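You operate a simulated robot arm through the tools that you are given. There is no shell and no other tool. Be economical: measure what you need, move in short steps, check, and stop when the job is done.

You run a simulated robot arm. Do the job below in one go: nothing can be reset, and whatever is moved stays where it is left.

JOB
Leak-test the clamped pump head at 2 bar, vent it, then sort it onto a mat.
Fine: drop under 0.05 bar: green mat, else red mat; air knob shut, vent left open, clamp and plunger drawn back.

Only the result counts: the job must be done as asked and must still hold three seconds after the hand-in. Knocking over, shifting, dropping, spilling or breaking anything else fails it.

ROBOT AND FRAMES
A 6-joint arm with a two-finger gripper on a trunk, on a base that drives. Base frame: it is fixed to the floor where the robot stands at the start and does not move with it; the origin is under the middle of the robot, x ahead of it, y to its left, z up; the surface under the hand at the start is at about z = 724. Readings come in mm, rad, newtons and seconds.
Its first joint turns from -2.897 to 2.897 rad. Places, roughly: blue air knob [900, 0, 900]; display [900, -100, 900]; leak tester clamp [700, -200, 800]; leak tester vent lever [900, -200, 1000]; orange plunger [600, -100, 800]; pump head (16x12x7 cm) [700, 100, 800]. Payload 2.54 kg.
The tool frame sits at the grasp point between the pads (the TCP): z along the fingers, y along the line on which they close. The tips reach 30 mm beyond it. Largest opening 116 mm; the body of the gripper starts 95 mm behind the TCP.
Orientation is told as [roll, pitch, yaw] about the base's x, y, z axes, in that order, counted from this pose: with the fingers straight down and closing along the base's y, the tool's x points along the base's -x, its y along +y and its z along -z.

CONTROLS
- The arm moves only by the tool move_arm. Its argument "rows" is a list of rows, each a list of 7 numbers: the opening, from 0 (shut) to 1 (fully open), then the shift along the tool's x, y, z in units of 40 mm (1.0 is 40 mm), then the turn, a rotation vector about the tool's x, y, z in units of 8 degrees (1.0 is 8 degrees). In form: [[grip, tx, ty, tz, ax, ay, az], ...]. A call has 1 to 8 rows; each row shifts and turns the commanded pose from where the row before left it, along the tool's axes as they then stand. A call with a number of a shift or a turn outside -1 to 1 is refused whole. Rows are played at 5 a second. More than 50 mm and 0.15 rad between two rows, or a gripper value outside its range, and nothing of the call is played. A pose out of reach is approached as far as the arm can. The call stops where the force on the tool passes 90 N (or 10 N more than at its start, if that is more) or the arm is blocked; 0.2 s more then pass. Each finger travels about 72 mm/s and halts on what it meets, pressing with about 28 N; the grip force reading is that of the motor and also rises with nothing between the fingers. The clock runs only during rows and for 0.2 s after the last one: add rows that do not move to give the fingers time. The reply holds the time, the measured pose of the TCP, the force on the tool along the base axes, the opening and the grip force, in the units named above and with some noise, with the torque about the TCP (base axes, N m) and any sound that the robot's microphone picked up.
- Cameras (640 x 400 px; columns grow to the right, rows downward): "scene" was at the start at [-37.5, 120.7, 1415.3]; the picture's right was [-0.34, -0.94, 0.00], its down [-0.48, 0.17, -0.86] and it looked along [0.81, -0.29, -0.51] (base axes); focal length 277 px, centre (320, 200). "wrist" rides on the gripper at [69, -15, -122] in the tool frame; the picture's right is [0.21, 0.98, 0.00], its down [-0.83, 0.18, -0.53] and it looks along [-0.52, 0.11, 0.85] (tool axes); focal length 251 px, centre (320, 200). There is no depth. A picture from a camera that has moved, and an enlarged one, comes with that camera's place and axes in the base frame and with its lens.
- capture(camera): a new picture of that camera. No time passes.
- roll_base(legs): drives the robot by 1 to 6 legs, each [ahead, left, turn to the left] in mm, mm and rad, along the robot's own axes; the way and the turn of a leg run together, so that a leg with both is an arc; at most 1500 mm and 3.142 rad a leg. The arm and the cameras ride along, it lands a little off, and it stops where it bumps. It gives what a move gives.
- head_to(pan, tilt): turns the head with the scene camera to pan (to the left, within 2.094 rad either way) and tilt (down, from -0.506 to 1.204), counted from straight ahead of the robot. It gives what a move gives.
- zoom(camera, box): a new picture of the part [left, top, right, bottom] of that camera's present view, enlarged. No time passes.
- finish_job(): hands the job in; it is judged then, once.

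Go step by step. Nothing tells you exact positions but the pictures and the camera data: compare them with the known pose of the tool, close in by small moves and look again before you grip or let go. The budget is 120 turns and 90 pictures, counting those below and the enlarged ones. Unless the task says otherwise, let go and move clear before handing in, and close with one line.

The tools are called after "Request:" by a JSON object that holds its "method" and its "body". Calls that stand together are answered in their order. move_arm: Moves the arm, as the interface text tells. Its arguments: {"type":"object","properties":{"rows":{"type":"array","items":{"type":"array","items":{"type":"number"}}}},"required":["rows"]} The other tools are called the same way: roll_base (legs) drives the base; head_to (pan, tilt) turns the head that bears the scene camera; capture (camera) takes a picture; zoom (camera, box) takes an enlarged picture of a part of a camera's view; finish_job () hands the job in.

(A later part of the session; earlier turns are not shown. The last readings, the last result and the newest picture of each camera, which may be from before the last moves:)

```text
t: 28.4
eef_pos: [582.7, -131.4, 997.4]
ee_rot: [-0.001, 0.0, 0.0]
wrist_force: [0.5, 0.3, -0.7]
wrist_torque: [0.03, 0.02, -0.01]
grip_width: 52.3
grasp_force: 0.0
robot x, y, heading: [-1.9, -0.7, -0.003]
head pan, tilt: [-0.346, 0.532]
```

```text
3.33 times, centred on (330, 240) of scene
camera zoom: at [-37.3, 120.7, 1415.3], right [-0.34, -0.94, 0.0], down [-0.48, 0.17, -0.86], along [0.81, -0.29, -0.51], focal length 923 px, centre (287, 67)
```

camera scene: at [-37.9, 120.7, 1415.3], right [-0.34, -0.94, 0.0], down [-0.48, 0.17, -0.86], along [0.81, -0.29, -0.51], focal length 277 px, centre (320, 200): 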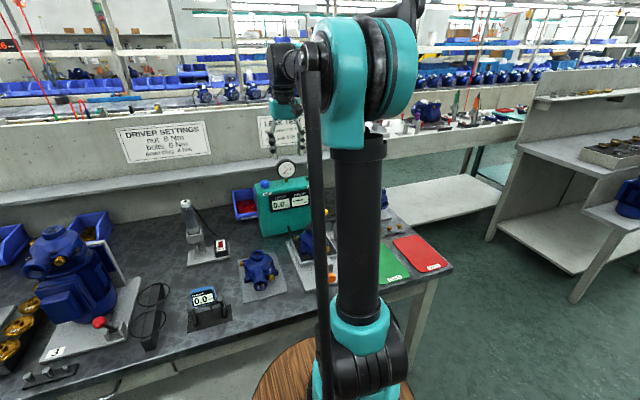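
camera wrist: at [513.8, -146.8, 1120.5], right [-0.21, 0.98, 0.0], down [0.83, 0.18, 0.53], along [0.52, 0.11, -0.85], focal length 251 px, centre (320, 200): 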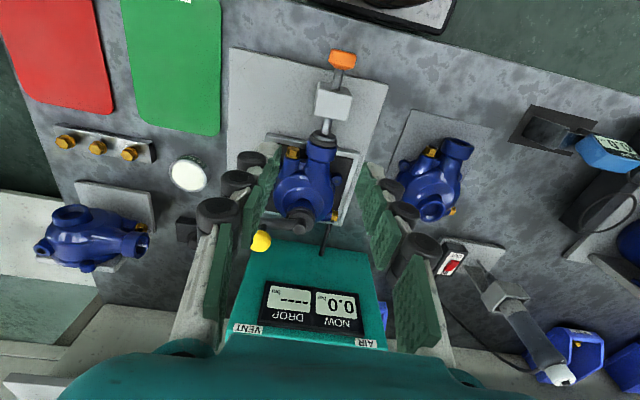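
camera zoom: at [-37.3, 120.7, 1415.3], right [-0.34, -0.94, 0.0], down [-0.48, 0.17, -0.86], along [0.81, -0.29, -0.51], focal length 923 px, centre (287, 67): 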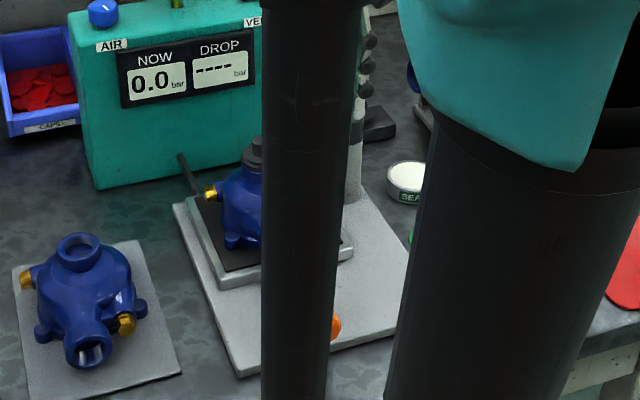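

Neither seal looks open. More likely this vent position (away from me) is the open one, which would explain 0.8 bar and the fast decay. I'll go above the vent lever with the hand turned 90°, so a finger can pull the ball back toward me.

Request:
{"method": "move_arm", "body": {"rows": [[0.5, 0, 0, -1, 0, 0, 0], [0.5, -0.6, 0, -0.8, 0, 0, 0], [0.5, -0.9, -0.15, -0.3, 0, 0, 0], [0.5, -1, -0.2, -0.2, 0, 0, 0], [0.5, -1, -0.2, -0.1, 0, 0, 0], [0.5, -1, -0.2, 0, 0, 0, 0], [0.5, -1, -0.2, 0, 0, 0, 0], [0.5, -1, -0.2, 0, 0, 0, 0]]}}

Request:
{"method": "move_arm", "body": {"rows": [[0.5, -1, 0, 0, 0, 0, 0], [0.5, -1, 0, 0, 0, 0, 0], [0.5, 0, 0, 0, 0, 0, -1], [0.5, 0, 0, 0, 0, 0, -1], [0.5, 0, 0, 0, 0, 0, -1], [0.5, 0, 0, 0, 0, 0, -1], [0.5, 0, 0, 0, 0, 0, -1], [0.5, 0, 0, 0, 0, 0, -1]]}}

Request:
{"method": "move_arm", "body": {"rows": [[0.5, 0, 0, 0, 0, 0, -1], [0.5, 0, 0, 0, 0, 0, -1], [0.5, 0, 0, 0, 0, 0, -1], [0.5, 0, 0, 0, 0, 0, -1], [0.5, 0, 0, 0, 0, 0, -1], [0.5, 0, 0, 0, 0, 0, -0.25]]}}

Request:
{"method": "capture", "body": {"camera": "wrist"}}

```text
t: 30.2
eef_pos: [841.5, -178.4, 1097.1]
ee_rot: [0.0, 0.001, -0.001]
wrist_force: [-0.1, -0.1, 0.6]
wrist_torque: [-0.01, -0.04, 0.01]
grip_width: 58.0
grasp_force: 0.1
robot x, y, heading: [-2.1, 0.3, -0.003]
head pan, tilt: [-0.346, 0.532]
```

```text
t: 32.0
eef_pos: [921.9, -180.4, 1094.9]
ee_rot: [0.0, 0.0, 0.84]
wrist_force: [-0.5, 1.2, -0.2]
wrist_torque: [0.0, 0.0, 0.03]
grip_width: 58.1
grasp_force: 0.0
robot x, y, heading: [0.4, 0.7, -0.001]
head pan, tilt: [-0.346, 0.532]
```

```text
t: 33.4
eef_pos: [921.8, -178.9, 1096.3]
ee_rot: [0.002, 0.0, 1.574]
wrist_force: [-0.1, -0.5, 0.3]
wrist_torque: [-0.01, 0.02, -0.01]
grip_width: 57.9
grasp_force: 0.1
robot x, y, heading: [2.3, -0.6, -0.001]
head pan, tilt: [-0.346, 0.532]
```

```text
48 pictures are left
camera wrist: at [939.2, -248.1, 1218.3], right [-0.98, -0.22, 0.0], down [-0.18, 0.83, 0.53], along [-0.12, 0.52, -0.85], focal length 251 px, centre (320, 200)
```

wrist: 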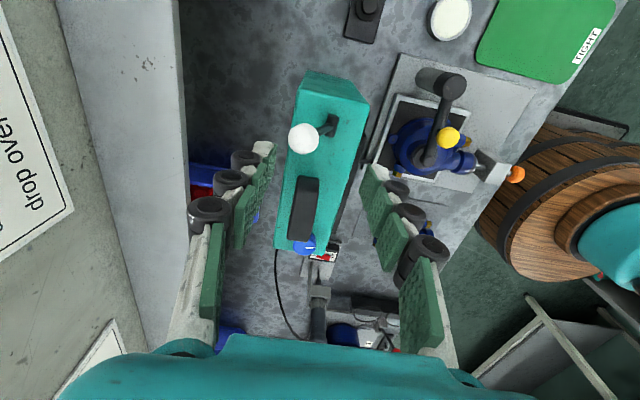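

The ball is at about (937, -172, 990). I'll come down so the fingers straddle it front and back.

Request:
{"method": "move_arm", "body": {"rows": [[0.6, -0.12, -0.3, 0, 0, 0, 0], [0.6, 0, 0, 0.75, 0, 0, 0], [0.6, 0, 0, 0.75, 0, 0, 0], [0.6, 0, 0, 0.7, 0, 0, 0]]}}

Request:
{"method": "capture", "body": {"camera": "wrist"}}

```text
t: 34.4
eef_pos: [934.7, -175.0, 1008.9]
ee_rot: [0.0, 0.0, 1.571]
wrist_force: [0.1, -0.7, 0.5]
wrist_torque: [-0.01, 0.0, -0.02]
grip_width: 69.6
grasp_force: 0.0
robot x, y, heading: [-1.6, 1.0, -0.001]
head pan, tilt: [-0.346, 0.532]
```

```text
47 pictures are left
camera wrist: at [951.2, -243.2, 1130.6], right [-0.98, -0.21, 0.0], down [-0.18, 0.83, 0.53], along [-0.11, 0.52, -0.85], focal length 251 px, centre (320, 200)
```

wrist: 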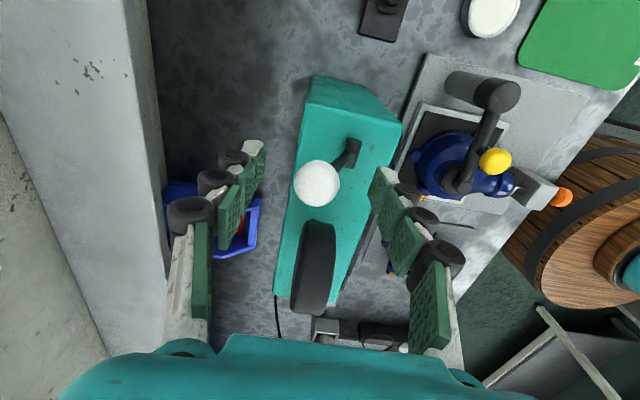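

Request:
{"method": "move_arm", "body": {"rows": [[0.6, 0, 0.45, 0, 0, 0, 0], [0.6, 0, 0.45, 0, 0, 0, 0], [0.6, 0, 0.45, 0, 0, 0, 0], [0.6, 0, 0.45, 0, 0, 0, 0], [0.6, 0, 0.1, 0, 0, 0, 0], [0.6, 0, 0.0, 0, 0, 0, 0]]}}

Request:
{"method": "capture", "body": {"camera": "wrist"}}

```text
t: 35.8
eef_pos: [857.2, -173.5, 1008.0]
ee_rot: [0.0, 0.001, 1.571]
wrist_force: [0.5, 0.2, -0.3]
wrist_torque: [0.05, 0.05, 0.01]
grip_width: 69.7
grasp_force: 0.1
robot x, y, heading: [-1.3, 1.5, 0.003]
head pan, tilt: [-0.346, 0.532]
```

```text
46 pictures are left
camera wrist: at [875.2, -242.7, 1129.9], right [-0.98, -0.21, 0.0], down [-0.18, 0.83, 0.53], along [-0.11, 0.52, -0.85], focal length 251 px, centre (320, 200)
```

wrist: 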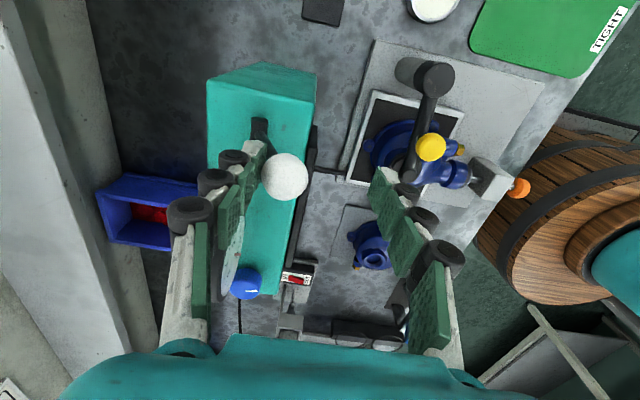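

Request:
{"method": "move_arm", "body": {"rows": [[0.6, 0, 0.1, 0, 0, 0, 0], [0.6, 0, 0.1, 0, 0, 0, 0], [0.6, 0, 0, 0, 0, 0, 0]]}}

```text
t: 36.6
eef_pos: [852.0, -173.8, 1005.8]
ee_rot: [0.001, 0.001, 1.571]
wrist_force: [18.4, 1.3, -7.1]
wrist_torque: [-0.02, 0.15, 0.06]
grip_width: 79.5
grasp_force: 7.2
robot x, y, heading: [-2.6, 1.8, -0.0]
head pan, tilt: [-0.346, 0.532]
```

The vent lever is back at its near stop. I'll rise and turn the hand back, then return to the knob.

Request:
{"method": "move_arm", "body": {"rows": [[0.6, 0, -0.25, 0, 0, 0, 0], [0.5, 0, 0, -0.8, 0, 0, 0], [0.5, 0, 0, -0.9, 0, 0, 0], [0.5, 0, 0, 0, 0, 0, 1], [0.5, 0, 0, 0, 0, 0, 1], [0.5, 0, 0, 0, 0, 0, 1], [0.5, 0, 0, 0, 0, 0, 1], [0.5, 0, 0, 0, 0, 0, 1]]}}

Request:
{"method": "move_arm", "body": {"rows": [[0.5, 0, 0, 0, 0, 0, 1], [0.5, 0, 0, 0, 0, 0, 1], [0.5, 0, 0, 0, 0, 0, 1], [0.5, 0, 0, 0, 0, 0, 1], [0.5, 0, 0, 0, 0, 0, 1], [0.5, 0, 0, 0, 0, 0, 1], [0.5, 0, 0, 0, 0, 0, 0.25]]}}

Request:
{"method": "move_arm", "body": {"rows": [[0.45, -0.23, 0.88, 0, 0, 0, 0], [0.45, -0.23, 0.88, 0, 0, 0, 0], [0.45, -0.23, 0.88, 0, 0, 0, 0], [0.45, -0.23, 0.88, 0, 0, 0, 0], [0.45, -0.23, 0.88, 0, 0, 0, 0], [0.45, 0, 0, 0.9, 0, 0, 0]]}}

Request:
{"method": "zoom", "body": {"camera": "wrist", "box": [0, 0, 400, 250]}}

```text
t: 38.4
eef_pos: [860.5, -174.3, 1076.0]
ee_rot: [0.002, -0.001, 0.87]
wrist_force: [0.5, 0.1, -0.8]
wrist_torque: [0.0, 0.0, 0.0]
grip_width: 58.1
grasp_force: 0.0
robot x, y, heading: [-1.1, -0.8, 0.001]
head pan, tilt: [-0.346, 0.532]
```

```text
t: 40.0
eef_pos: [860.8, -173.4, 1076.0]
ee_rot: [0.0, -0.001, -0.003]
wrist_force: [-0.6, -0.9, -0.1]
wrist_torque: [0.01, 0.0, 0.03]
grip_width: 58.1
grasp_force: 0.0
robot x, y, heading: [0.9, 3.9, -0.002]
head pan, tilt: [-0.346, 0.532]
```

```text
t: 41.4
eef_pos: [905.4, -0.3, 1038.7]
ee_rot: [0.0, 0.0, 0.001]
wrist_force: [-0.3, -0.2, -0.2]
wrist_torque: [-0.01, 0.0, -0.01]
grip_width: 52.0
grasp_force: 0.1
robot x, y, heading: [-0.5, -2.8, 0.002]
head pan, tilt: [-0.346, 0.532]
```

```text
1.60 times, centred on (200, 125) of wrist
camera zoom: at [838.0, -14.2, 1161.9], right [-0.21, 0.98, 0.0], down [0.83, 0.18, 0.53], along [0.52, 0.11, -0.85], focal length 402 px, centre (512, 320)
```

zoom: 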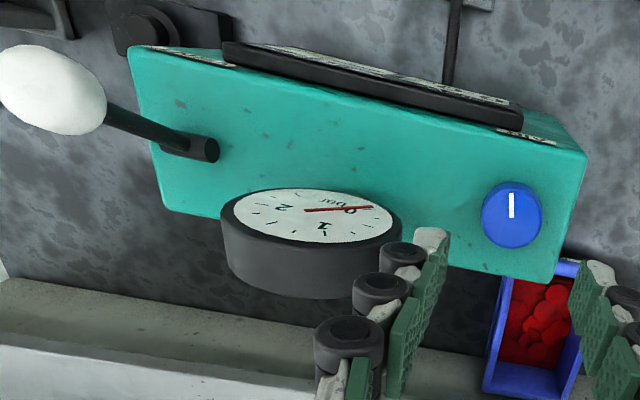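

The vent leans toward me again and the knob is near its shut mark. I'll grip the knob again.

Request:
{"method": "move_arm", "body": {"rows": [[0.45, -0.04, 0.02, 0.7, 0, 0, 0], [0.45, 0, 0, 0.7, 0, 0, 0], [0.45, 0, 0, 0.62, 0, 0, 0], [0.2, 0, 0, 0, 0, 0, 0], [0.2, 0, 0, 0, 0, 0, 0], [0.2, 0, 0, 0, 0, 0, 0]]}}

Request:
{"method": "move_arm", "body": {"rows": [[0.2, 0, 0, 0, 0, 0, -1], [0.2, 0, 0, 0, 0, 0, -1], [0.2, 0, 0, 0, 0, 0, -1], [0.2, 0, 0, 0, 0, 0, -1]]}}

Request:
{"method": "zoom", "body": {"camera": "scene", "box": [220, 130, 380, 230]}}

```text
t: 42.8
eef_pos: [907.5, 1.3, 958.9]
ee_rot: [0.0, 0.001, -0.001]
wrist_force: [-1.5, 0.5, 1.2]
wrist_torque: [-0.05, -0.08, -0.01]
grip_width: 32.1
grasp_force: 45.0
robot x, y, heading: [0.1, 1.4, -0.001]
head pan, tilt: [-0.346, 0.532]
```

```text
t: 43.8
eef_pos: [907.6, 0.4, 958.8]
ee_rot: [0.0, 0.0, 0.56]
wrist_force: [-8.6, -4.0, -16.7]
wrist_torque: [0.21, -0.45, -0.01]
grip_width: 32.2
grasp_force: 45.1
robot x, y, heading: [-1.7, -1.8, -0.0]
head pan, tilt: [-0.346, 0.532]
```

```text
4.00 times, centred on (300, 180) of scene
camera zoom: at [-37.2, 120.6, 1415.3], right [-0.34, -0.94, 0.0], down [-0.48, 0.17, -0.86], along [0.81, -0.29, -0.51], focal length 1107 px, centre (400, 280)
```

zoom: 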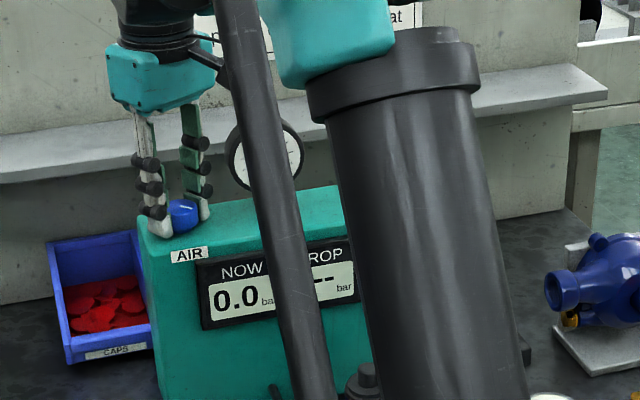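

Request:
{"method": "move_arm", "body": {"rows": [[0.2, 0, 0, 0, 0, 0, -0.7], [0.2, 0, 0, 0, 0, 0, 0], [0.2, 0, 0, 0, 0, 0, 0]]}}

Request:
{"method": "zoom", "body": {"camera": "scene", "box": [220, 130, 380, 230]}}

```text
t: 44.6
eef_pos: [908.3, 2.8, 957.9]
ee_rot: [0.003, 0.002, 0.656]
wrist_force: [-22.9, -3.2, -27.1]
wrist_torque: [-0.14, 0.71, -0.03]
grip_width: 32.4
grasp_force: 45.1
robot x, y, heading: [-1.4, -1.0, 0.0]
head pan, tilt: [-0.346, 0.532]
```

```text
4.00 times, centred on (300, 180) of scene
camera zoom: at [-37.4, 120.7, 1415.3], right [-0.34, -0.94, 0.0], down [-0.48, 0.17, -0.86], along [0.81, -0.29, -0.51], focal length 1107 px, centre (400, 280)
```

zoom: 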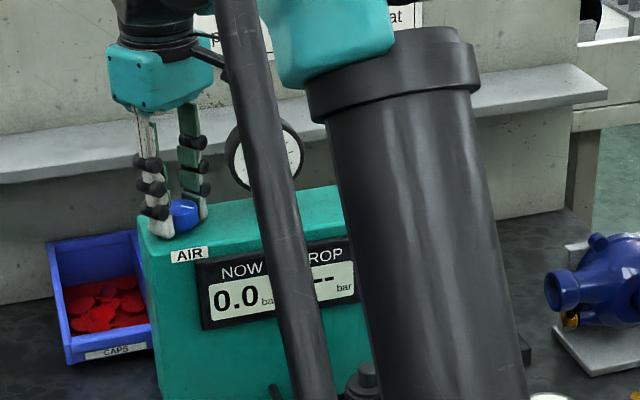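

Request:
{"method": "move_arm", "body": {"rows": [[0.2, 0, 0, 0, 0, 0, -0.8], [0.2, 0, 0, 0, 0, 0, 0], [0.2, 0, 0, 0, 0, 0, 0]]}}

Request:
{"method": "zoom", "body": {"camera": "scene", "box": [220, 130, 380, 230]}}

```text
t: 45.4
eef_pos: [907.9, 1.6, 958.9]
ee_rot: [0.0, -0.001, 0.769]
wrist_force: [-26.3, 1.1, -28.0]
wrist_torque: [0.03, 0.63, -0.06]
grip_width: 31.9
grasp_force: 45.1
robot x, y, heading: [-0.7, -0.1, 0.0]
head pan, tilt: [-0.346, 0.532]
```

```text
4.00 times, centred on (300, 180) of scene
camera zoom: at [-37.3, 120.9, 1415.3], right [-0.34, -0.94, 0.0], down [-0.48, 0.17, -0.86], along [0.81, -0.29, -0.51], focal length 1107 px, centre (400, 280)
```

zoom: 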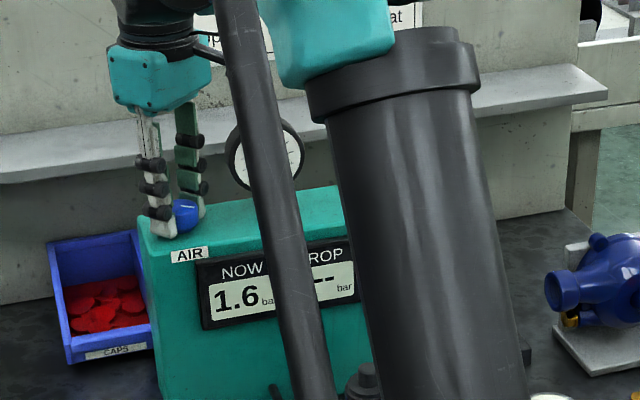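

Now it reads 1.6 bar and rising, so leaning toward me is the closed position. I'll hold briefly and read it again.

Request:
{"method": "move_arm", "body": {"rows": [[0.2, 0, 0, 0, 0, 0, 0]]}}

Request:
{"method": "zoom", "body": {"camera": "scene", "box": [220, 130, 380, 230]}}

```text
t: 45.8
eef_pos: [907.6, 1.9, 958.6]
ee_rot: [0.0, 0.0, 0.768]
wrist_force: [-27.2, 2.5, -28.9]
wrist_torque: [0.09, 0.6, -0.05]
grip_width: 32.2
grasp_force: 44.8
robot x, y, heading: [-3.4, -1.4, 0.004]
head pan, tilt: [-0.346, 0.532]
```

```text
4.00 times, centred on (300, 180) of scene
camera zoom: at [-37.4, 120.9, 1415.3], right [-0.34, -0.94, 0.0], down [-0.48, 0.17, -0.86], along [0.81, -0.29, -0.51], focal length 1107 px, centre (400, 280)
```

zoom: 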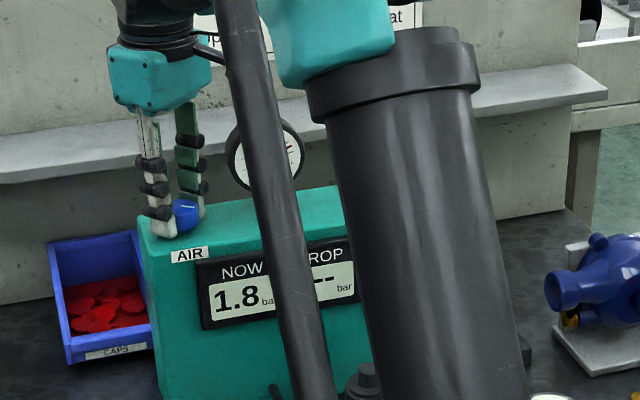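

Request:
{"method": "move_arm", "body": {"rows": [[0.2, 0, 0, 0, 0, 0, 0], [0.2, 0, 0, 0, 0, 0, 0], [0.2, 0, 0, 0, 0, 0, 0], [0.2, 0, 0, 0, 0, 0, 0], [0.2, 0, 0, 0, 0, 0, 0], [0.2, 0, 0, 0, 0, 0, 0]]}}

Request:
{"method": "zoom", "body": {"camera": "scene", "box": [220, 130, 380, 230]}}

```text
t: 47.2
eef_pos: [908.1, 1.3, 958.3]
ee_rot: [-0.001, 0.0, 0.768]
wrist_force: [-27.1, 5.9, -27.1]
wrist_torque: [0.17, 0.75, -0.06]
grip_width: 32.4
grasp_force: 44.7
robot x, y, heading: [1.3, -3.5, 0.002]
head pan, tilt: [-0.346, 0.532]
```

```text
4.00 times, centred on (300, 180) of scene
camera zoom: at [-37.5, 121.1, 1415.3], right [-0.34, -0.94, 0.0], down [-0.48, 0.17, -0.86], along [0.81, -0.29, -0.51], focal length 1107 px, centre (400, 280)
```

zoom: 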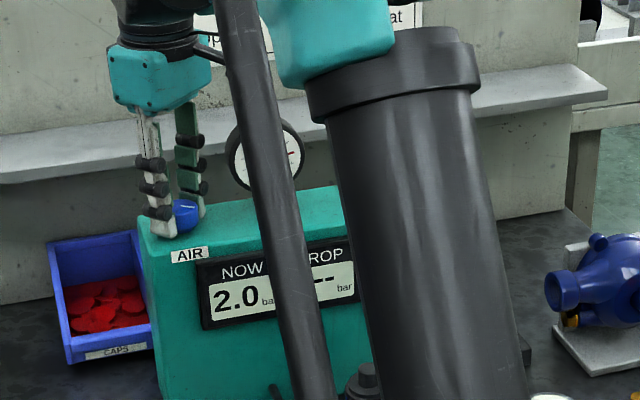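

It has settled at 2.0 bar. I'll turn the knob clockwise fully shut and wait for the DROP reading.

Request:
{"method": "move_arm", "body": {"rows": [[0.2, 0, 0, 0, 0, 0, 1], [0.2, 0, 0, 0, 0, 0, 1], [0.2, 0, 0, 0, 0, 0, 1], [0.2, 0, 0, 0, 0, 0, 1], [0.2, 0, 0, 0, 0, 0, 1], [0.2, 0, 0, 0, 0, 0, 1], [0.2, 0, 0, 0, 0, 0, 0.5], [0.2, 0, 0, 0, 0, 0, 0]]}}

Request:
{"method": "capture", "body": {"camera": "wrist"}}

Request:
{"method": "zoom", "body": {"camera": "scene", "box": [220, 130, 380, 230]}}

```text
t: 49.0
eef_pos: [908.8, 0.2, 958.1]
ee_rot: [0.0, -0.003, -0.141]
wrist_force: [-4.3, -21.9, -1.0]
wrist_torque: [-0.61, 1.1, 0.02]
grip_width: 32.3
grasp_force: 44.5
robot x, y, heading: [0.8, 0.4, 0.0]
head pan, tilt: [-0.346, 0.532]
```

```text
39 pictures are left
camera wrist: at [839.1, -4.5, 1081.5], right [-0.07, 1.0, 0.0], down [0.84, 0.06, 0.53], along [0.53, 0.04, -0.84], focal length 251 px, centre (320, 200)
```

wrist: 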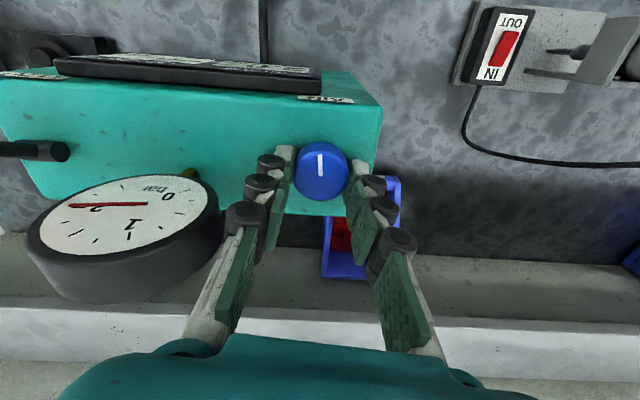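

```text
4.00 times, centred on (300, 180) of scene
camera zoom: at [-37.5, 119.7, 1415.4], right [-0.34, -0.94, 0.0], down [-0.48, 0.17, -0.86], along [0.81, -0.29, -0.51], focal length 1107 px, centre (400, 280)
```

zoom: 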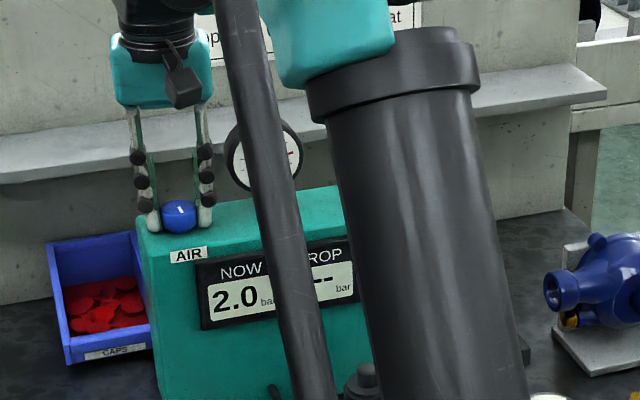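

Pressure holds at 2.0 with the air shut. I'll release the knob and go to the staging spot in front of the vent lever, where I can read the DROP display.

Request:
{"method": "move_arm", "body": {"rows": [[0.45, 0, 0, 0, 0, 0, 0], [0.45, 0, 0, 0, 0, 0, 0], [0.45, 0, 0, -0.9, 0, 0, 0], [0.45, 0, 0, -0.9, 0, 0, 0], [0.45, 0, 0, -0.9, 0, 0, -1], [0.45, 0.5, 0, 0, 0, 0, 0]]}}

Request:
{"method": "move_arm", "body": {"rows": [[0, 0.31, -0.88, 0, 0, 0, 0], [0, 0.31, -0.88, 0, 0, 0, 0], [0, 0.31, -0.88, 0, 0, 0, 0], [0, 0.31, -0.88, 0, 0, 0, 0], [0, 0.31, -0.88, 0, 0, 0, 0]]}}

Request:
{"method": "capture", "body": {"camera": "wrist"}}

```text
t: 50.4
eef_pos: [885.6, 5.1, 1067.7]
ee_rot: [0.001, 0.0, 0.003]
wrist_force: [0.3, 0.7, -0.1]
wrist_torque: [-0.01, 0.03, 0.04]
grip_width: 52.3
grasp_force: 0.1
robot x, y, heading: [-1.1, -0.2, -0.0]
head pan, tilt: [-0.346, 0.532]
```

```text
t: 51.6
eef_pos: [827.2, -173.4, 1068.4]
ee_rot: [0.001, 0.0, 0.001]
wrist_force: [0.4, 0.3, -0.4]
wrist_torque: [-0.01, 0.02, -0.01]
grip_width: 0.0
grasp_force: 28.0
robot x, y, heading: [-1.8, 0.6, 0.0]
head pan, tilt: [-0.346, 0.532]
```

```text
37 pictures are left
camera wrist: at [759.4, -189.4, 1190.6], right [-0.22, 0.98, 0.0], down [0.83, 0.18, 0.53], along [0.52, 0.12, -0.85], focal length 251 px, centre (320, 200)
```

wrist: 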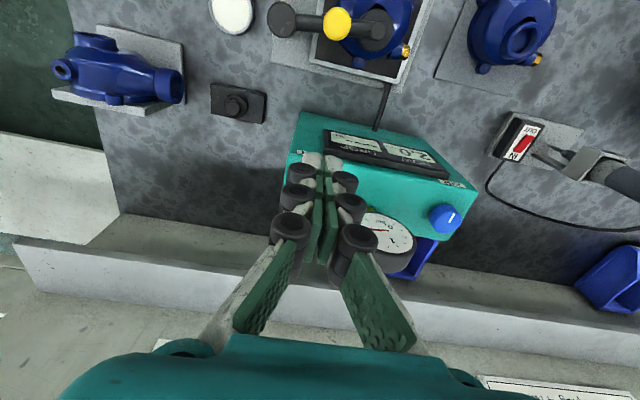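

Request:
{"method": "move_arm", "body": {"rows": [[0, 0, 0, 0, 0, 0, 0], [0, 0, 0, 0, 0, 0, 0], [0, 0, 0, 0, 0, 0, 0], [0, 0, 0, 0, 0, 0, 0], [0, 0, 0, 0, 0, 0, 0], [0, 0, 0, 0, 0, 0, 0], [0, 0, 0, 0, 0, 0, 0], [0, 0, 0, 0, 0, 0, 0]]}}

Request:
{"method": "zoom", "body": {"camera": "wrist", "box": [300, 110, 480, 200]}}

```text
t: 53.4
eef_pos: [827.3, -174.5, 1067.4]
ee_rot: [0.0, -0.001, 0.002]
wrist_force: [0.2, -0.2, 0.0]
wrist_torque: [0.01, 0.01, -0.02]
grip_width: 0.0
grasp_force: 27.9
robot x, y, heading: [-1.6, 2.1, 0.004]
head pan, tilt: [-0.346, 0.532]
```

```text
3.56 times, centred on (390, 155) of wrist
camera zoom: at [759.3, -189.8, 1190.6], right [-0.21, 0.98, 0.0], down [0.83, 0.18, 0.53], along [0.52, 0.11, -0.85], focal length 894 px, centre (71, 360)
```

zoom: 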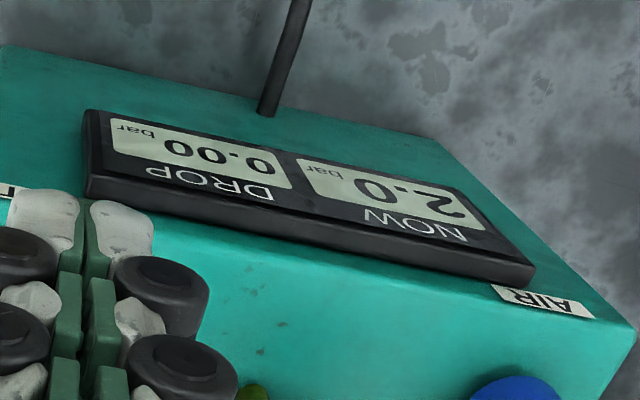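

DROP reads 0.00 so far, but it may still be running. I'll wait longer and read again.

Request:
{"method": "move_arm", "body": {"rows": [[0, 0, 0, 0, 0, 0, 0], [0, 0, 0, 0, 0, 0, 0], [0, 0, 0, 0, 0, 0, 0], [0, 0, 0, 0, 0, 0, 0], [0, 0, 0, 0, 0, 0, 0], [0, 0, 0, 0, 0, 0, 0], [0, 0, 0, 0, 0, 0, 0], [0, 0, 0, 0, 0, 0, 0]]}}

Request:
{"method": "move_arm", "body": {"rows": [[0, 0, 0, 0, 0, 0, 0], [0, 0, 0, 0, 0, 0, 0], [0, 0, 0, 0, 0, 0, 0], [0, 0, 0, 0, 0, 0, 0], [0, 0, 0, 0, 0, 0, 0], [0, 0, 0, 0, 0, 0, 0], [0, 0, 0, 0, 0, 0, 0], [0, 0, 0, 0, 0, 0, 0]]}}

Request:
{"method": "move_arm", "body": {"rows": [[0, 0, 0, 0, 0, 0, 0], [0, 0, 0, 0, 0, 0, 0], [0, 0, 0, 0, 0, 0, 0], [0, 0, 0, 0, 0, 0, 0], [0, 0, 0, 0, 0, 0, 0], [0, 0, 0, 0, 0, 0, 0], [0, 0, 0, 0, 0, 0, 0], [0, 0, 0, 0, 0, 0, 0]]}}

Request:
{"method": "zoom", "body": {"camera": "wrist", "box": [300, 110, 480, 200]}}

```text
t: 55.2
eef_pos: [827.1, -174.3, 1068.5]
ee_rot: [-0.002, 0.001, -0.001]
wrist_force: [-0.5, 0.3, -0.5]
wrist_torque: [0.02, 0.02, 0.02]
grip_width: 0.0
grasp_force: 28.1
robot x, y, heading: [1.7, 3.7, 0.002]
head pan, tilt: [-0.346, 0.532]
```

```text
t: 57.0
eef_pos: [826.8, -174.1, 1068.1]
ee_rot: [0.001, -0.001, 0.0]
wrist_force: [0.3, 0.9, -0.2]
wrist_torque: [0.0, 0.01, 0.01]
grip_width: 0.0
grasp_force: 28.2
robot x, y, heading: [-1.4, -0.1, -0.0]
head pan, tilt: [-0.346, 0.532]
```

```text
t: 58.8
eef_pos: [826.9, -174.1, 1068.1]
ee_rot: [0.001, 0.0, 0.002]
wrist_force: [0.5, 0.5, 0.2]
wrist_torque: [-0.03, 0.01, -0.02]
grip_width: 0.0
grasp_force: 27.9
robot x, y, heading: [-1.8, 0.8, -0.003]
head pan, tilt: [-0.346, 0.532]
```

```text
3.56 times, centred on (390, 155) of wrist
camera zoom: at [759.3, -189.9, 1190.6], right [-0.21, 0.98, 0.0], down [0.83, 0.18, 0.53], along [0.52, 0.11, -0.85], focal length 894 px, centre (71, 360)
```

zoom: 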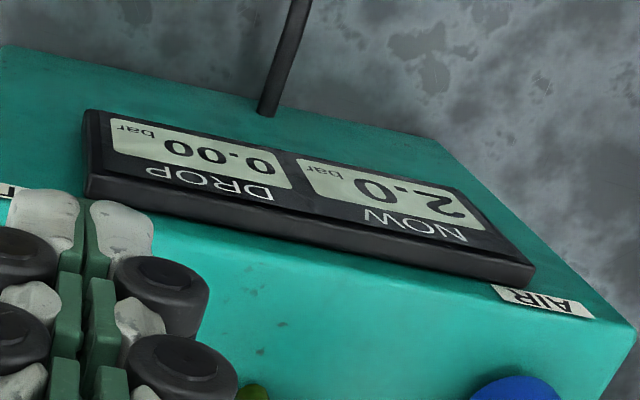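

About 10 s after shutting the air the drop is still 0.00 bar, so the head is tight and goes on the green mat. Next I vent it by pushing the lever away to its far stop.

Request:
{"method": "move_arm", "body": {"rows": [[0, -0.1, 0, 0.8, 0, 0, 0], [0, -0.1, 0, 0.78, 0, 0, 0], [0, -0.4, 0, 0, 0, 0, 0], [0, -0.4, 0, 0, 0, 0, 0], [0, -0.4, 0, 0, 0, 0, 0], [0, -0.4, 0, 0, 0, 0, 0], [0, -0.35, 0, 0, 0, 0, 0]]}}

Request:
{"method": "move_arm", "body": {"rows": [[0, -0.1, 0, 0, 0, 0, 0], [0, -0.1, 0, 0, 0, 0, 0]]}}

```text
t: 60.4
eef_pos: [911.7, -172.6, 1003.1]
ee_rot: [0.0, 0.002, 0.0]
wrist_force: [-5.0, -0.3, 3.2]
wrist_torque: [0.01, 0.08, 0.0]
grip_width: 0.2
grasp_force: 28.3
robot x, y, heading: [-2.8, 1.4, -0.002]
head pan, tilt: [-0.346, 0.532]
```

```text
t: 61.0
eef_pos: [914.3, -174.5, 1004.8]
ee_rot: [0.003, 0.01, 0.001]
wrist_force: [-73.4, 4.5, -16.3]
wrist_torque: [-0.01, 1.17, 0.16]
grip_width: 6.1
grasp_force: 28.8
robot x, y, heading: [-0.9, -1.3, 0.001]
head pan, tilt: [-0.346, 0.532]
```

The lever is at its far stop. I'll back off over the clamp and look at it and the display.

Request:
{"method": "move_arm", "body": {"rows": [[0, 0.5, 0, 0, 0, 0, 0], [0, 0.8, 0, 0, 0, 0, 0], [0, 0.8, 0, -0.5, 0, 0, 0], [0, 1, 0, 0, 0, 0, 0], [0, 1, 0, 0, 0, 0, 0], [0.4, 1, 0, 0, 0, 0, 0]]}}

Request:
{"method": "capture", "body": {"camera": "wrist"}}

Request:
{"method": "zoom", "body": {"camera": "scene", "box": [220, 130, 420, 255]}}

```text
t: 62.4
eef_pos: [715.8, -172.1, 1019.7]
ee_rot: [-0.001, -0.001, 0.002]
wrist_force: [0.1, -0.4, -0.2]
wrist_torque: [-0.02, 0.05, 0.02]
grip_width: 45.9
grasp_force: 0.5
robot x, y, heading: [-2.7, -0.5, 0.003]
head pan, tilt: [-0.346, 0.532]
```

```text
34 pictures are left
camera wrist: at [648.1, -187.9, 1143.8], right [-0.21, 0.98, 0.0], down [0.83, 0.18, 0.53], along [0.52, 0.11, -0.85], focal length 251 px, centre (320, 200)
```

wrist: 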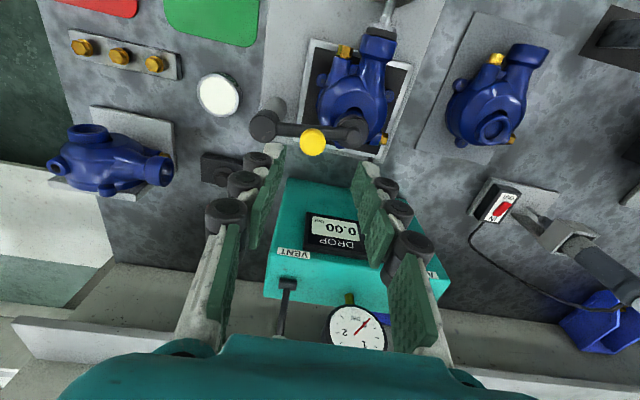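

```text
3.20 times, centred on (320, 192) of scene
camera zoom: at [-37.2, 120.7, 1415.3], right [-0.34, -0.94, 0.0], down [-0.48, 0.17, -0.86], along [0.81, -0.29, -0.51], focal length 886 px, centre (320, 224)
```

zoom: 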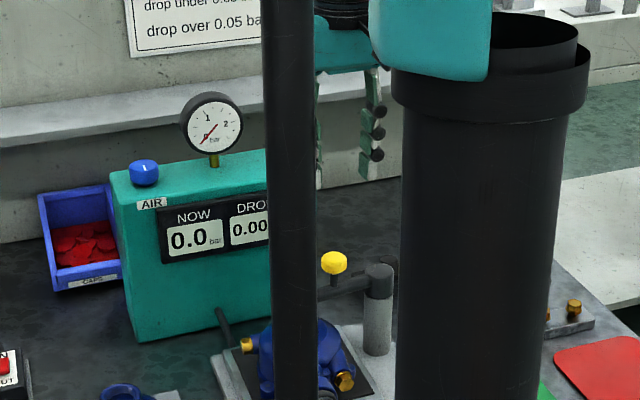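

The tester is vented (NOW 0.0, DROP 0.00). Next is the clamp: its yellow ball is at about (742, -178, 870), so I'll come down around it.

Request:
{"method": "move_arm", "body": {"rows": [[0.4, -0.3, -0.07, 0.8, 0, 0, 0], [0.4, -0.35, -0.07, 0.85, 0, 0, 0], [0.4, 0, 0, 0.8, 0, 0, 0], [0.4, 0, 0, 0.7, 0, 0, 0]]}}

Request:
{"method": "capture", "body": {"camera": "wrist"}}

```text
t: 63.4
eef_pos: [743.0, -178.3, 898.6]
ee_rot: [0.001, 0.001, 0.001]
wrist_force: [0.3, -0.5, 0.5]
wrist_torque: [-0.03, -0.02, 0.0]
grip_width: 46.4
grasp_force: 0.1
robot x, y, heading: [0.4, 1.2, 0.001]
head pan, tilt: [-0.346, 0.532]
```

```text
32 pictures are left
camera wrist: at [674.9, -192.9, 1021.1], right [-0.21, 0.98, 0.0], down [0.83, 0.18, 0.53], along [0.52, 0.11, -0.85], focal length 251 px, centre (320, 200)
```

wrist: 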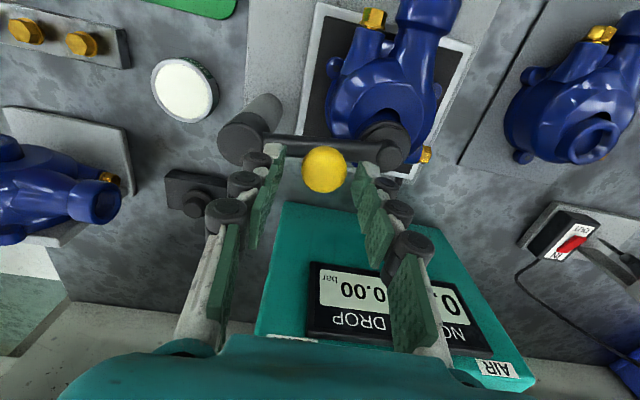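

Request:
{"method": "move_arm", "body": {"rows": [[0.4, 0, 0.04, 0.2, 0, 0, 0], [0.1, 0, 0, 0, 0, 0, 0], [0.1, 0, 0, 0, 0, 0, 0], [0.1, 0, 0, 0, 0, 0, 0]]}}

Request:
{"method": "move_arm", "body": {"rows": [[0.1, 0.15, 0, 0, 0, 0, 0], [0.1, 0.1, 0, 0, 0, 0, 0], [0.1, 0, 0, 0, 0, 0, 0]]}}

```text
t: 64.4
eef_pos: [742.7, -175.3, 890.5]
ee_rot: [0.002, 0.0, -0.001]
wrist_force: [-1.9, 4.6, -3.3]
wrist_torque: [0.08, -0.02, -0.09]
grip_width: 27.3
grasp_force: 44.9
robot x, y, heading: [-0.6, 1.1, -0.003]
head pan, tilt: [-0.346, 0.532]
```

```text
t: 65.2
eef_pos: [732.8, -175.4, 889.7]
ee_rot: [-0.001, -0.001, 0.001]
wrist_force: [34.2, 12.0, 1.3]
wrist_torque: [0.2, -0.63, 0.04]
grip_width: 27.4
grasp_force: 45.4
robot x, y, heading: [-2.1, 1.9, -0.002]
head pan, tilt: [-0.346, 0.532]
```

Request:
{"method": "capture", "body": {"camera": "wrist"}}

```text
31 pictures are left
camera wrist: at [665.5, -191.1, 1012.2], right [-0.22, 0.98, 0.0], down [0.83, 0.18, 0.53], along [0.52, 0.12, -0.85], focal length 251 px, centre (320, 200)
```

wrist: 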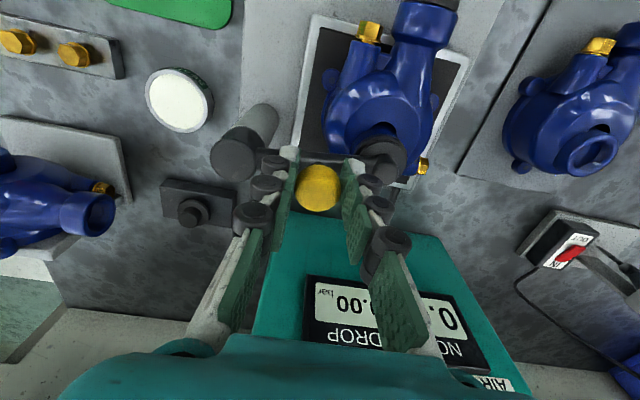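

The ball did not move; the hand slipped along it, so the clamp doesn't swing toward me. I'll go back, test a small lift and then a push in +x.

Request:
{"method": "move_arm", "body": {"rows": [[0.1, -0.25, 0, 0, 0, 0, 0], [0.1, 0, 0, 0, 0, 0, 0], [0.1, 0, 0, -0.15, 0, 0, 0], [0.1, 0, 0, 0, 0, 0, 0]]}}

Request:
{"method": "move_arm", "body": {"rows": [[0.1, 0, 0, -0.15, 0, 0, 0], [0.1, 0, 0, 0, 0, 0, 0]]}}

Request:
{"method": "capture", "body": {"camera": "wrist"}}

```text
t: 66.2
eef_pos: [742.5, -174.8, 894.4]
ee_rot: [0.002, 0.002, 0.003]
wrist_force: [-2.3, 33.7, -35.6]
wrist_torque: [0.55, 0.26, 0.15]
grip_width: 27.4
grasp_force: 45.2
robot x, y, heading: [2.0, -1.6, -0.003]
head pan, tilt: [-0.346, 0.532]
```

```text
t: 66.8
eef_pos: [744.0, -175.6, 900.7]
ee_rot: [0.001, 0.002, 0.0]
wrist_force: [-0.3, 44.3, -69.1]
wrist_torque: [0.61, 0.41, 0.16]
grip_width: 27.7
grasp_force: 45.1
robot x, y, heading: [0.8, 0.6, 0.001]
head pan, tilt: [-0.346, 0.532]
```

```text
30 pictures are left
camera wrist: at [676.5, -191.0, 1022.6], right [-0.22, 0.98, 0.0], down [0.83, 0.18, 0.53], along [0.52, 0.12, -0.85], focal length 251 px, centre (320, 200)
```

wrist: 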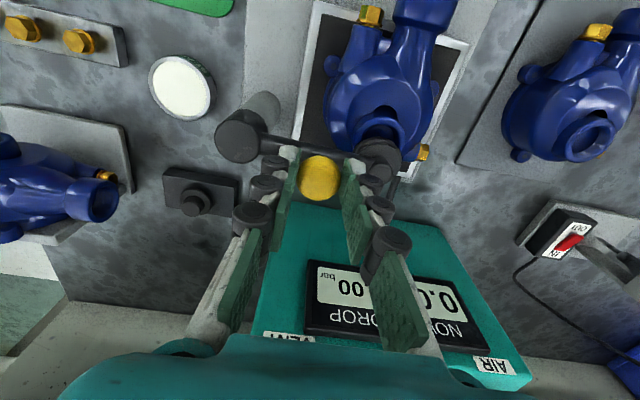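

The pad lifted off the head: the clamp hinges upward about its post, with a stiff hinge. I'll follow the arc, up and toward -y, in small steps.

Request:
{"method": "move_arm", "body": {"rows": [[0.0, 0, -0.1, -0.15, 0, 0, 0], [0.0, 0, -0.15, -0.15, 0, 0, 0], [0.0, 0, -0.15, -0.15, 0, 0, 0], [0.0, 0, 0, 0, 0, 0, 0]]}}

Request:
{"method": "capture", "body": {"camera": "wrist"}}

```text
t: 67.1
eef_pos: [743.5, -175.1, 900.6]
ee_rot: [0.006, 0.001, 0.002]
wrist_force: [3.6, 8.9, -36.3]
wrist_torque: [-0.04, -0.97, 0.33]
grip_width: 27.8
grasp_force: 45.2
robot x, y, heading: [-0.5, 1.0, -0.004]
head pan, tilt: [-0.346, 0.532]
stopped in row 1: the force on the tool passed its limit at 104 N (the readings are from after the stop); the commanded pose is now the measured one
```

```text
29 pictures are left
camera wrist: at [675.8, -191.4, 1022.5], right [-0.22, 0.98, 0.01], down [0.83, 0.18, 0.54], along [0.52, 0.12, -0.84], focal length 251 px, centre (320, 200)
```

wrist: 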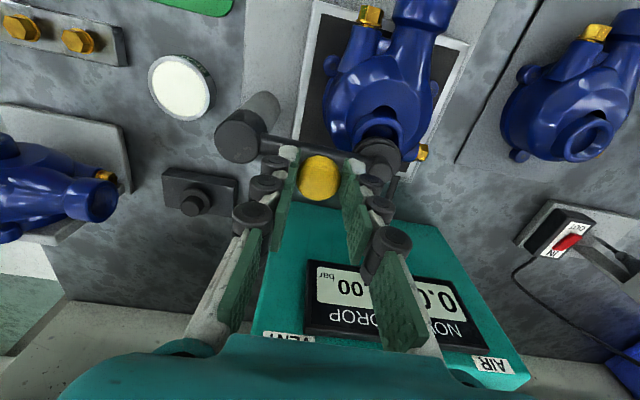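

The first step tripped the force limit at 104 N. The reaction was along the hinge's tangent, so I'll try again with much smaller, slower steps along the arc.

Request:
{"method": "move_arm", "body": {"rows": [[0.0, 0, -0.02, -0.04, 0, 0, 0], [0.0, 0, -0.03, -0.04, 0, 0, 0], [0.0, 0, -0.03, -0.04, 0, 0, 0], [0.0, 0, -0.03, -0.04, 0, 0, 0], [0.0, 0, -0.03, -0.04, 0, 0, 0], [0.0, 0, -0.03, -0.04, 0, 0, 0], [0, 0, 0, 0, 0, 0, 0]]}}

```text
t: 67.7
eef_pos: [743.6, -175.2, 900.5]
ee_rot: [0.006, 0.0, 0.003]
wrist_force: [6.2, 3.4, -41.6]
wrist_torque: [-0.12, -0.86, 0.37]
grip_width: 28.0
grasp_force: 45.0
robot x, y, heading: [-1.1, -0.9, 0.004]
head pan, tilt: [-0.346, 0.532]
stopped in row 2: the force on the tool passed its limit at 97 N (the readings are from after the stop); the commanded pose is now the measured one
```

It is hard-blocked past about 10 mm of lift, so this may be a lift-then-swing clamp. While it is raised I'll try a small swing toward -x.

Request:
{"method": "move_arm", "body": {"rows": [[0.0, 0, 0, 0.03, 0, 0, 0], [0.0, 0.1, 0, 0, 0, 0, 0], [0.0, 0.1, 0, 0, 0, 0, 0], [0, 0, 0, 0, 0, 0, 0]]}}

Request:
{"method": "capture", "body": {"camera": "wrist"}}

```text
t: 68.7
eef_pos: [732.6, -176.0, 901.9]
ee_rot: [0.009, 0.002, 0.001]
wrist_force: [1.9, -1.8, 6.7]
wrist_torque: [0.02, 0.55, -0.21]
grip_width: 26.9
grasp_force: 44.9
robot x, y, heading: [-0.2, -0.2, -0.003]
head pan, tilt: [-0.346, 0.532]
```

```text
28 pictures are left
camera wrist: at [665.7, -192.1, 1025.2], right [-0.22, 0.98, 0.01], down [0.83, 0.18, 0.53], along [0.52, 0.12, -0.85], focal length 251 px, centre (320, 200)
```

wrist: 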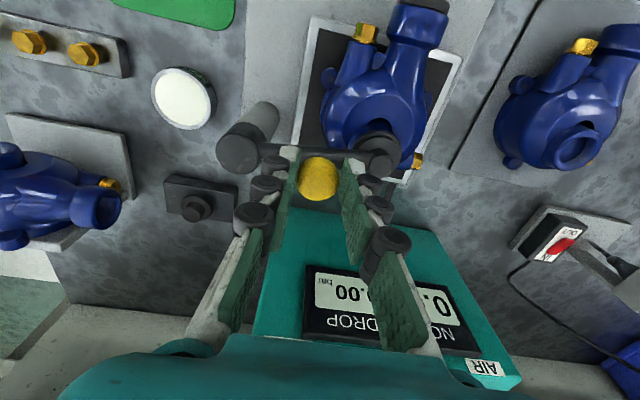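

It followed freely, so it is lift-then-swing about the post. I'll swing it along the arc around (745, -238).

Request:
{"method": "move_arm", "body": {"rows": [[0, 0.18, -0.06, 0, 0, 0, 0], [0, 0.18, -0.06, 0, 0, 0, 0], [0, 0.18, -0.11, 0, 0, 0, 0], [0, 0.17, -0.11, 0, 0, 0, 0], [0, 0.14, -0.15, 0, 0, 0, 0], [0, 0.14, -0.155, 0, 0, 0, 0], [0, 0, 0, 0, 0, 0, 0]]}}

Request:
{"method": "capture", "body": {"camera": "wrist"}}

```text
t: 70.2
eef_pos: [694.8, -202.1, 899.4]
ee_rot: [0.008, -0.001, 0.005]
wrist_force: [-0.9, -0.1, -0.3]
wrist_torque: [0.04, -0.01, -0.02]
grip_width: 0.0
grasp_force: 28.5
robot x, y, heading: [-0.2, 2.3, 0.002]
head pan, tilt: [-0.346, 0.532]
```

```text
27 pictures are left
camera wrist: at [626.5, -218.3, 1022.8], right [-0.22, 0.98, 0.01], down [0.83, 0.18, 0.53], along [0.52, 0.12, -0.85], focal length 251 px, centre (320, 200)
```

wrist: 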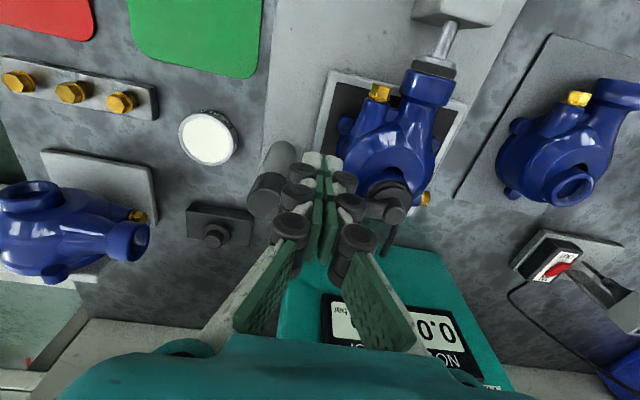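

The ball slipped out of the grip. I'll rise and look at where the clamp is.

Request:
{"method": "move_arm", "body": {"rows": [[0.0, 0, 0, -0.9, 0, 0, 0], [0.4, 0.5, 0, -0.9, 0, 0, 0], [0.4, 0.5, 0, 0, 0, 0, 0]]}}

Request:
{"method": "zoom", "body": {"camera": "wrist", "box": [220, 80, 460, 230]}}

```text
t: 71.0
eef_pos: [654.9, -202.9, 971.6]
ee_rot: [0.007, 0.003, 0.003]
wrist_force: [0.1, 0.6, -1.2]
wrist_torque: [0.0, 0.04, 0.01]
grip_width: 46.4
grasp_force: 0.1
robot x, y, heading: [2.6, -0.1, 0.004]
head pan, tilt: [-0.346, 0.532]
```

```text
2.67 times, centred on (340, 155) of wrist
camera zoom: at [586.3, -218.7, 1094.7], right [-0.22, 0.98, 0.01], down [0.83, 0.18, 0.53], along [0.52, 0.12, -0.85], focal length 670 px, centre (267, 320)
```

zoom: 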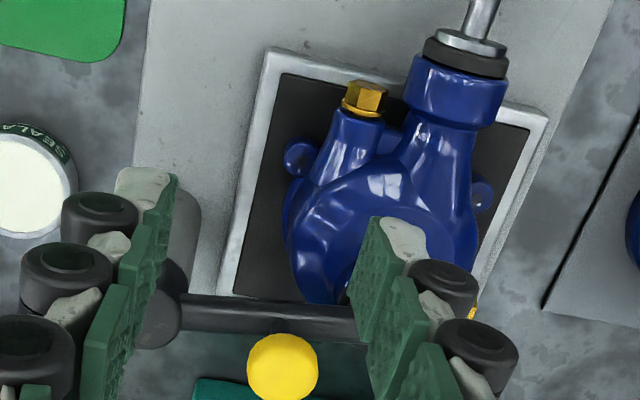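

Request:
{"method": "move_arm", "body": {"rows": [[1, 0.3, 0.5, 0, 0, 0, 0], [1, 0, 0.5, 0, 0, 0, 0], [1, 0, 0, 0, 0, 0, 0], [1, 0, 0, 0, 0, 0, 0]]}}

Request:
{"method": "zoom", "body": {"camera": "wrist", "box": [200, 80, 440, 230]}}

Request:
{"method": "zoom", "body": {"camera": "scene", "box": [270, 180, 390, 290]}}

```text
t: 72.0
eef_pos: [642.8, -161.8, 971.0]
ee_rot: [0.007, -0.001, 0.005]
wrist_force: [0.5, 0.6, -0.5]
wrist_torque: [0.01, -0.01, -0.02]
grip_width: 115.8
grasp_force: 0.0
robot x, y, heading: [1.9, 1.6, 0.002]
head pan, tilt: [-0.346, 0.532]
```

```text
2.67 times, centred on (320, 155) of wrist
camera zoom: at [574.6, -178.7, 1095.0], right [-0.22, 0.98, 0.01], down [0.83, 0.18, 0.53], along [0.52, 0.12, -0.85], focal length 670 px, centre (320, 320)
```

zoom: 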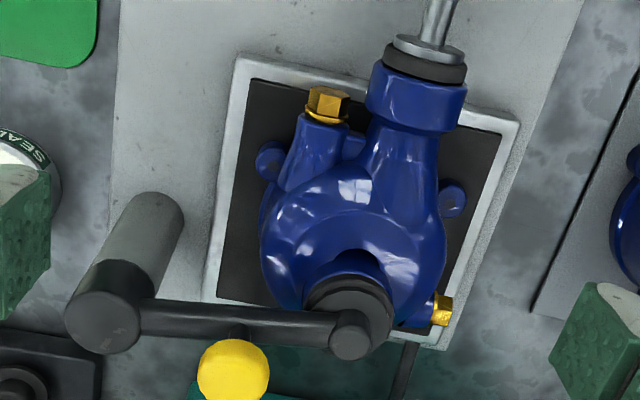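

```text
3.64 times, centred on (330, 235) of scene
camera zoom: at [-37.6, 121.1, 1415.3], right [-0.34, -0.94, 0.0], down [-0.48, 0.17, -0.86], along [0.81, -0.29, -0.51], focal length 1006 px, centre (284, 73)
```

zoom: 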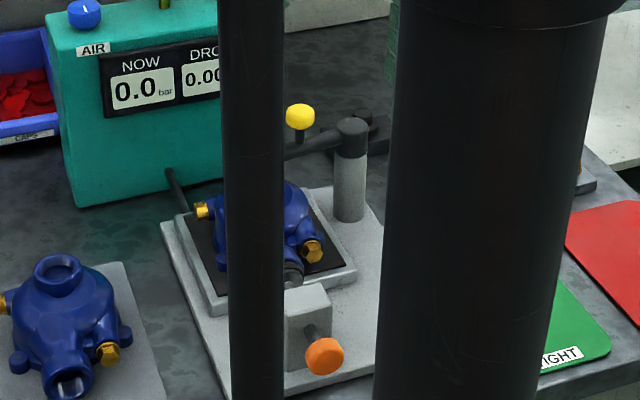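

The clamp is back in its original place, so my grip was just sliding on the ball. I haven't tried +x yet, so I'll put closed fingers on the near side of the ball and push that way.

Request:
{"method": "move_arm", "body": {"rows": [[0, -0.6, -0.1, 0, 0, 0, 0], [0, -0.6, -0.1, 0.4, 0, 0, 0], [0, -0.35, -0.15, 0.6, 0, 0, 0], [0, 0, 0, 0.6, 0, 0, 0], [0, 0, 0, 0.45, 0, 0, 0], [0, 0, 0, 0, 0, 0, 0]]}}

Request:
{"method": "capture", "body": {"camera": "wrist"}}

```text
t: 73.5
eef_pos: [703.6, -175.0, 892.5]
ee_rot: [0.007, 0.001, 0.003]
wrist_force: [0.0, 0.1, 0.2]
wrist_torque: [-0.03, -0.01, 0.04]
grip_width: 0.1
grasp_force: 28.1
robot x, y, heading: [4.1, -1.0, 0.001]
head pan, tilt: [-0.346, 0.532]
```

```text
23 pictures are left
camera wrist: at [635.9, -191.5, 1015.1], right [-0.22, 0.98, 0.01], down [0.83, 0.18, 0.53], along [0.52, 0.12, -0.85], focal length 251 px, centre (320, 200)
```

wrist: 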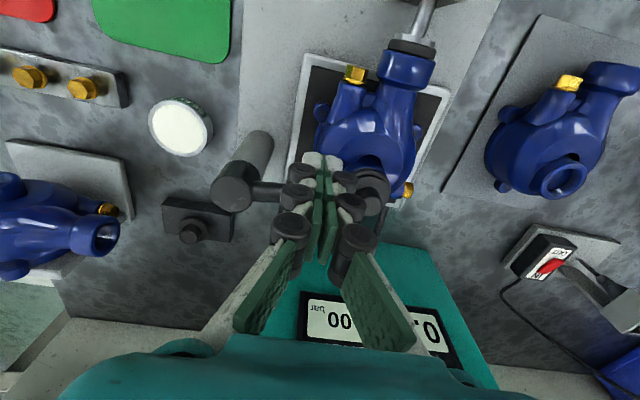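

Request:
{"method": "move_arm", "body": {"rows": [[0, -0.2, 0, 0, 0, 0, 0], [0, -0.15, 0, 0, 0, 0, 0], [0, -0.1, 0, 0, 0, 0, 0], [0, -0.1, 0, 0, 0, 0, 0], [0, -0.1, 0, 0, 0, 0, 0], [0, 0, 0, 0, 0, 0, 0]]}}

```text
t: 74.8
eef_pos: [730.7, -175.6, 889.7]
ee_rot: [0.006, -0.001, 0.002]
wrist_force: [-0.1, 0.2, -0.6]
wrist_torque: [0.0, 0.0, 0.0]
grip_width: 0.1
grasp_force: 28.3
robot x, y, heading: [1.2, -0.8, -0.001]
head pan, tilt: [-0.346, 0.532]
```

No resistance even though I'm past the contact point, so it may be swinging in +x. I'll continue a little and look.

Request:
{"method": "move_arm", "body": {"rows": [[0, -0.2, 0, 0, 0, 0, 0], [0, -0.2, -0.05, 0, 0, 0, 0], [0, 0, 0, 0, 0, 0, 0]]}}

Request:
{"method": "capture", "body": {"camera": "wrist"}}

```text
t: 75.7
eef_pos: [748.1, -177.0, 889.9]
ee_rot: [0.008, 0.0, 0.002]
wrist_force: [-0.3, -0.4, 0.2]
wrist_torque: [-0.04, 0.01, -0.02]
grip_width: 0.0
grasp_force: 28.6
robot x, y, heading: [-1.0, -0.8, -0.002]
head pan, tilt: [-0.346, 0.532]
```

```text
22 pictures are left
camera wrist: at [679.0, -193.9, 1013.1], right [-0.22, 0.98, 0.01], down [0.83, 0.18, 0.53], along [0.52, 0.12, -0.85], focal length 251 px, centre (320, 200)
```

wrist: 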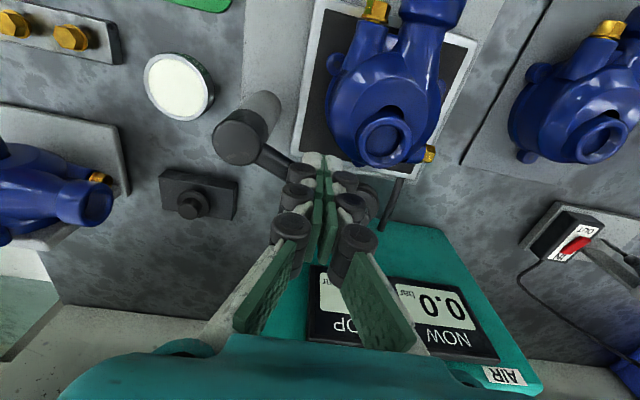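

It does swing away in +x and the head's eye is now exposed. I'll continue along the arc in small steps.

Request:
{"method": "move_arm", "body": {"rows": [[0, -0.27, 0, 0, 0, 0, 0], [0, -0.27, -0.02, 0, 0, 0, 0], [0, -0.19, -0.09, 0, 0, 0, 0], [0, -0.19, -0.09, 0, 0, 0, 0], [0, -0.15, -0.15, 0, 0, 0, 0], [0, -0.1, -0.14, 0, 0, 0, 0], [0, 0, 0, 0, 0, 0, 0]]}}

Request:
{"method": "capture", "body": {"camera": "wrist"}}

```text
t: 77.2
eef_pos: [792.6, -192.1, 891.6]
ee_rot: [0.01, 0.003, 0.006]
wrist_force: [-31.0, 36.4, -10.2]
wrist_torque: [0.78, 0.68, 0.05]
grip_width: 0.0
grasp_force: 28.0
robot x, y, heading: [1.5, -1.7, 0.001]
head pan, tilt: [-0.346, 0.532]
```

```text
21 pictures are left
camera wrist: at [724.3, -209.7, 1014.0], right [-0.22, 0.98, 0.01], down [0.83, 0.18, 0.53], along [0.52, 0.13, -0.85], focal length 251 px, centre (320, 200)
```

wrist: 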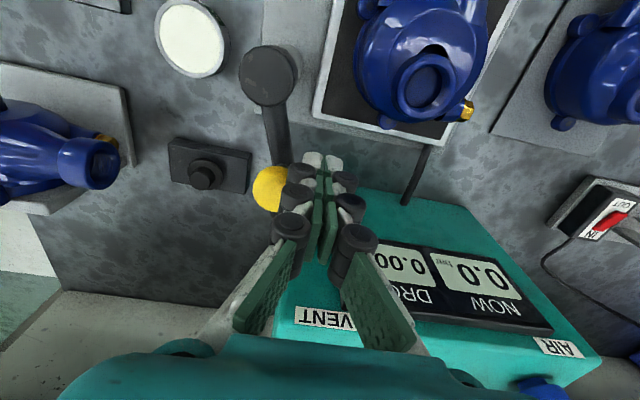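

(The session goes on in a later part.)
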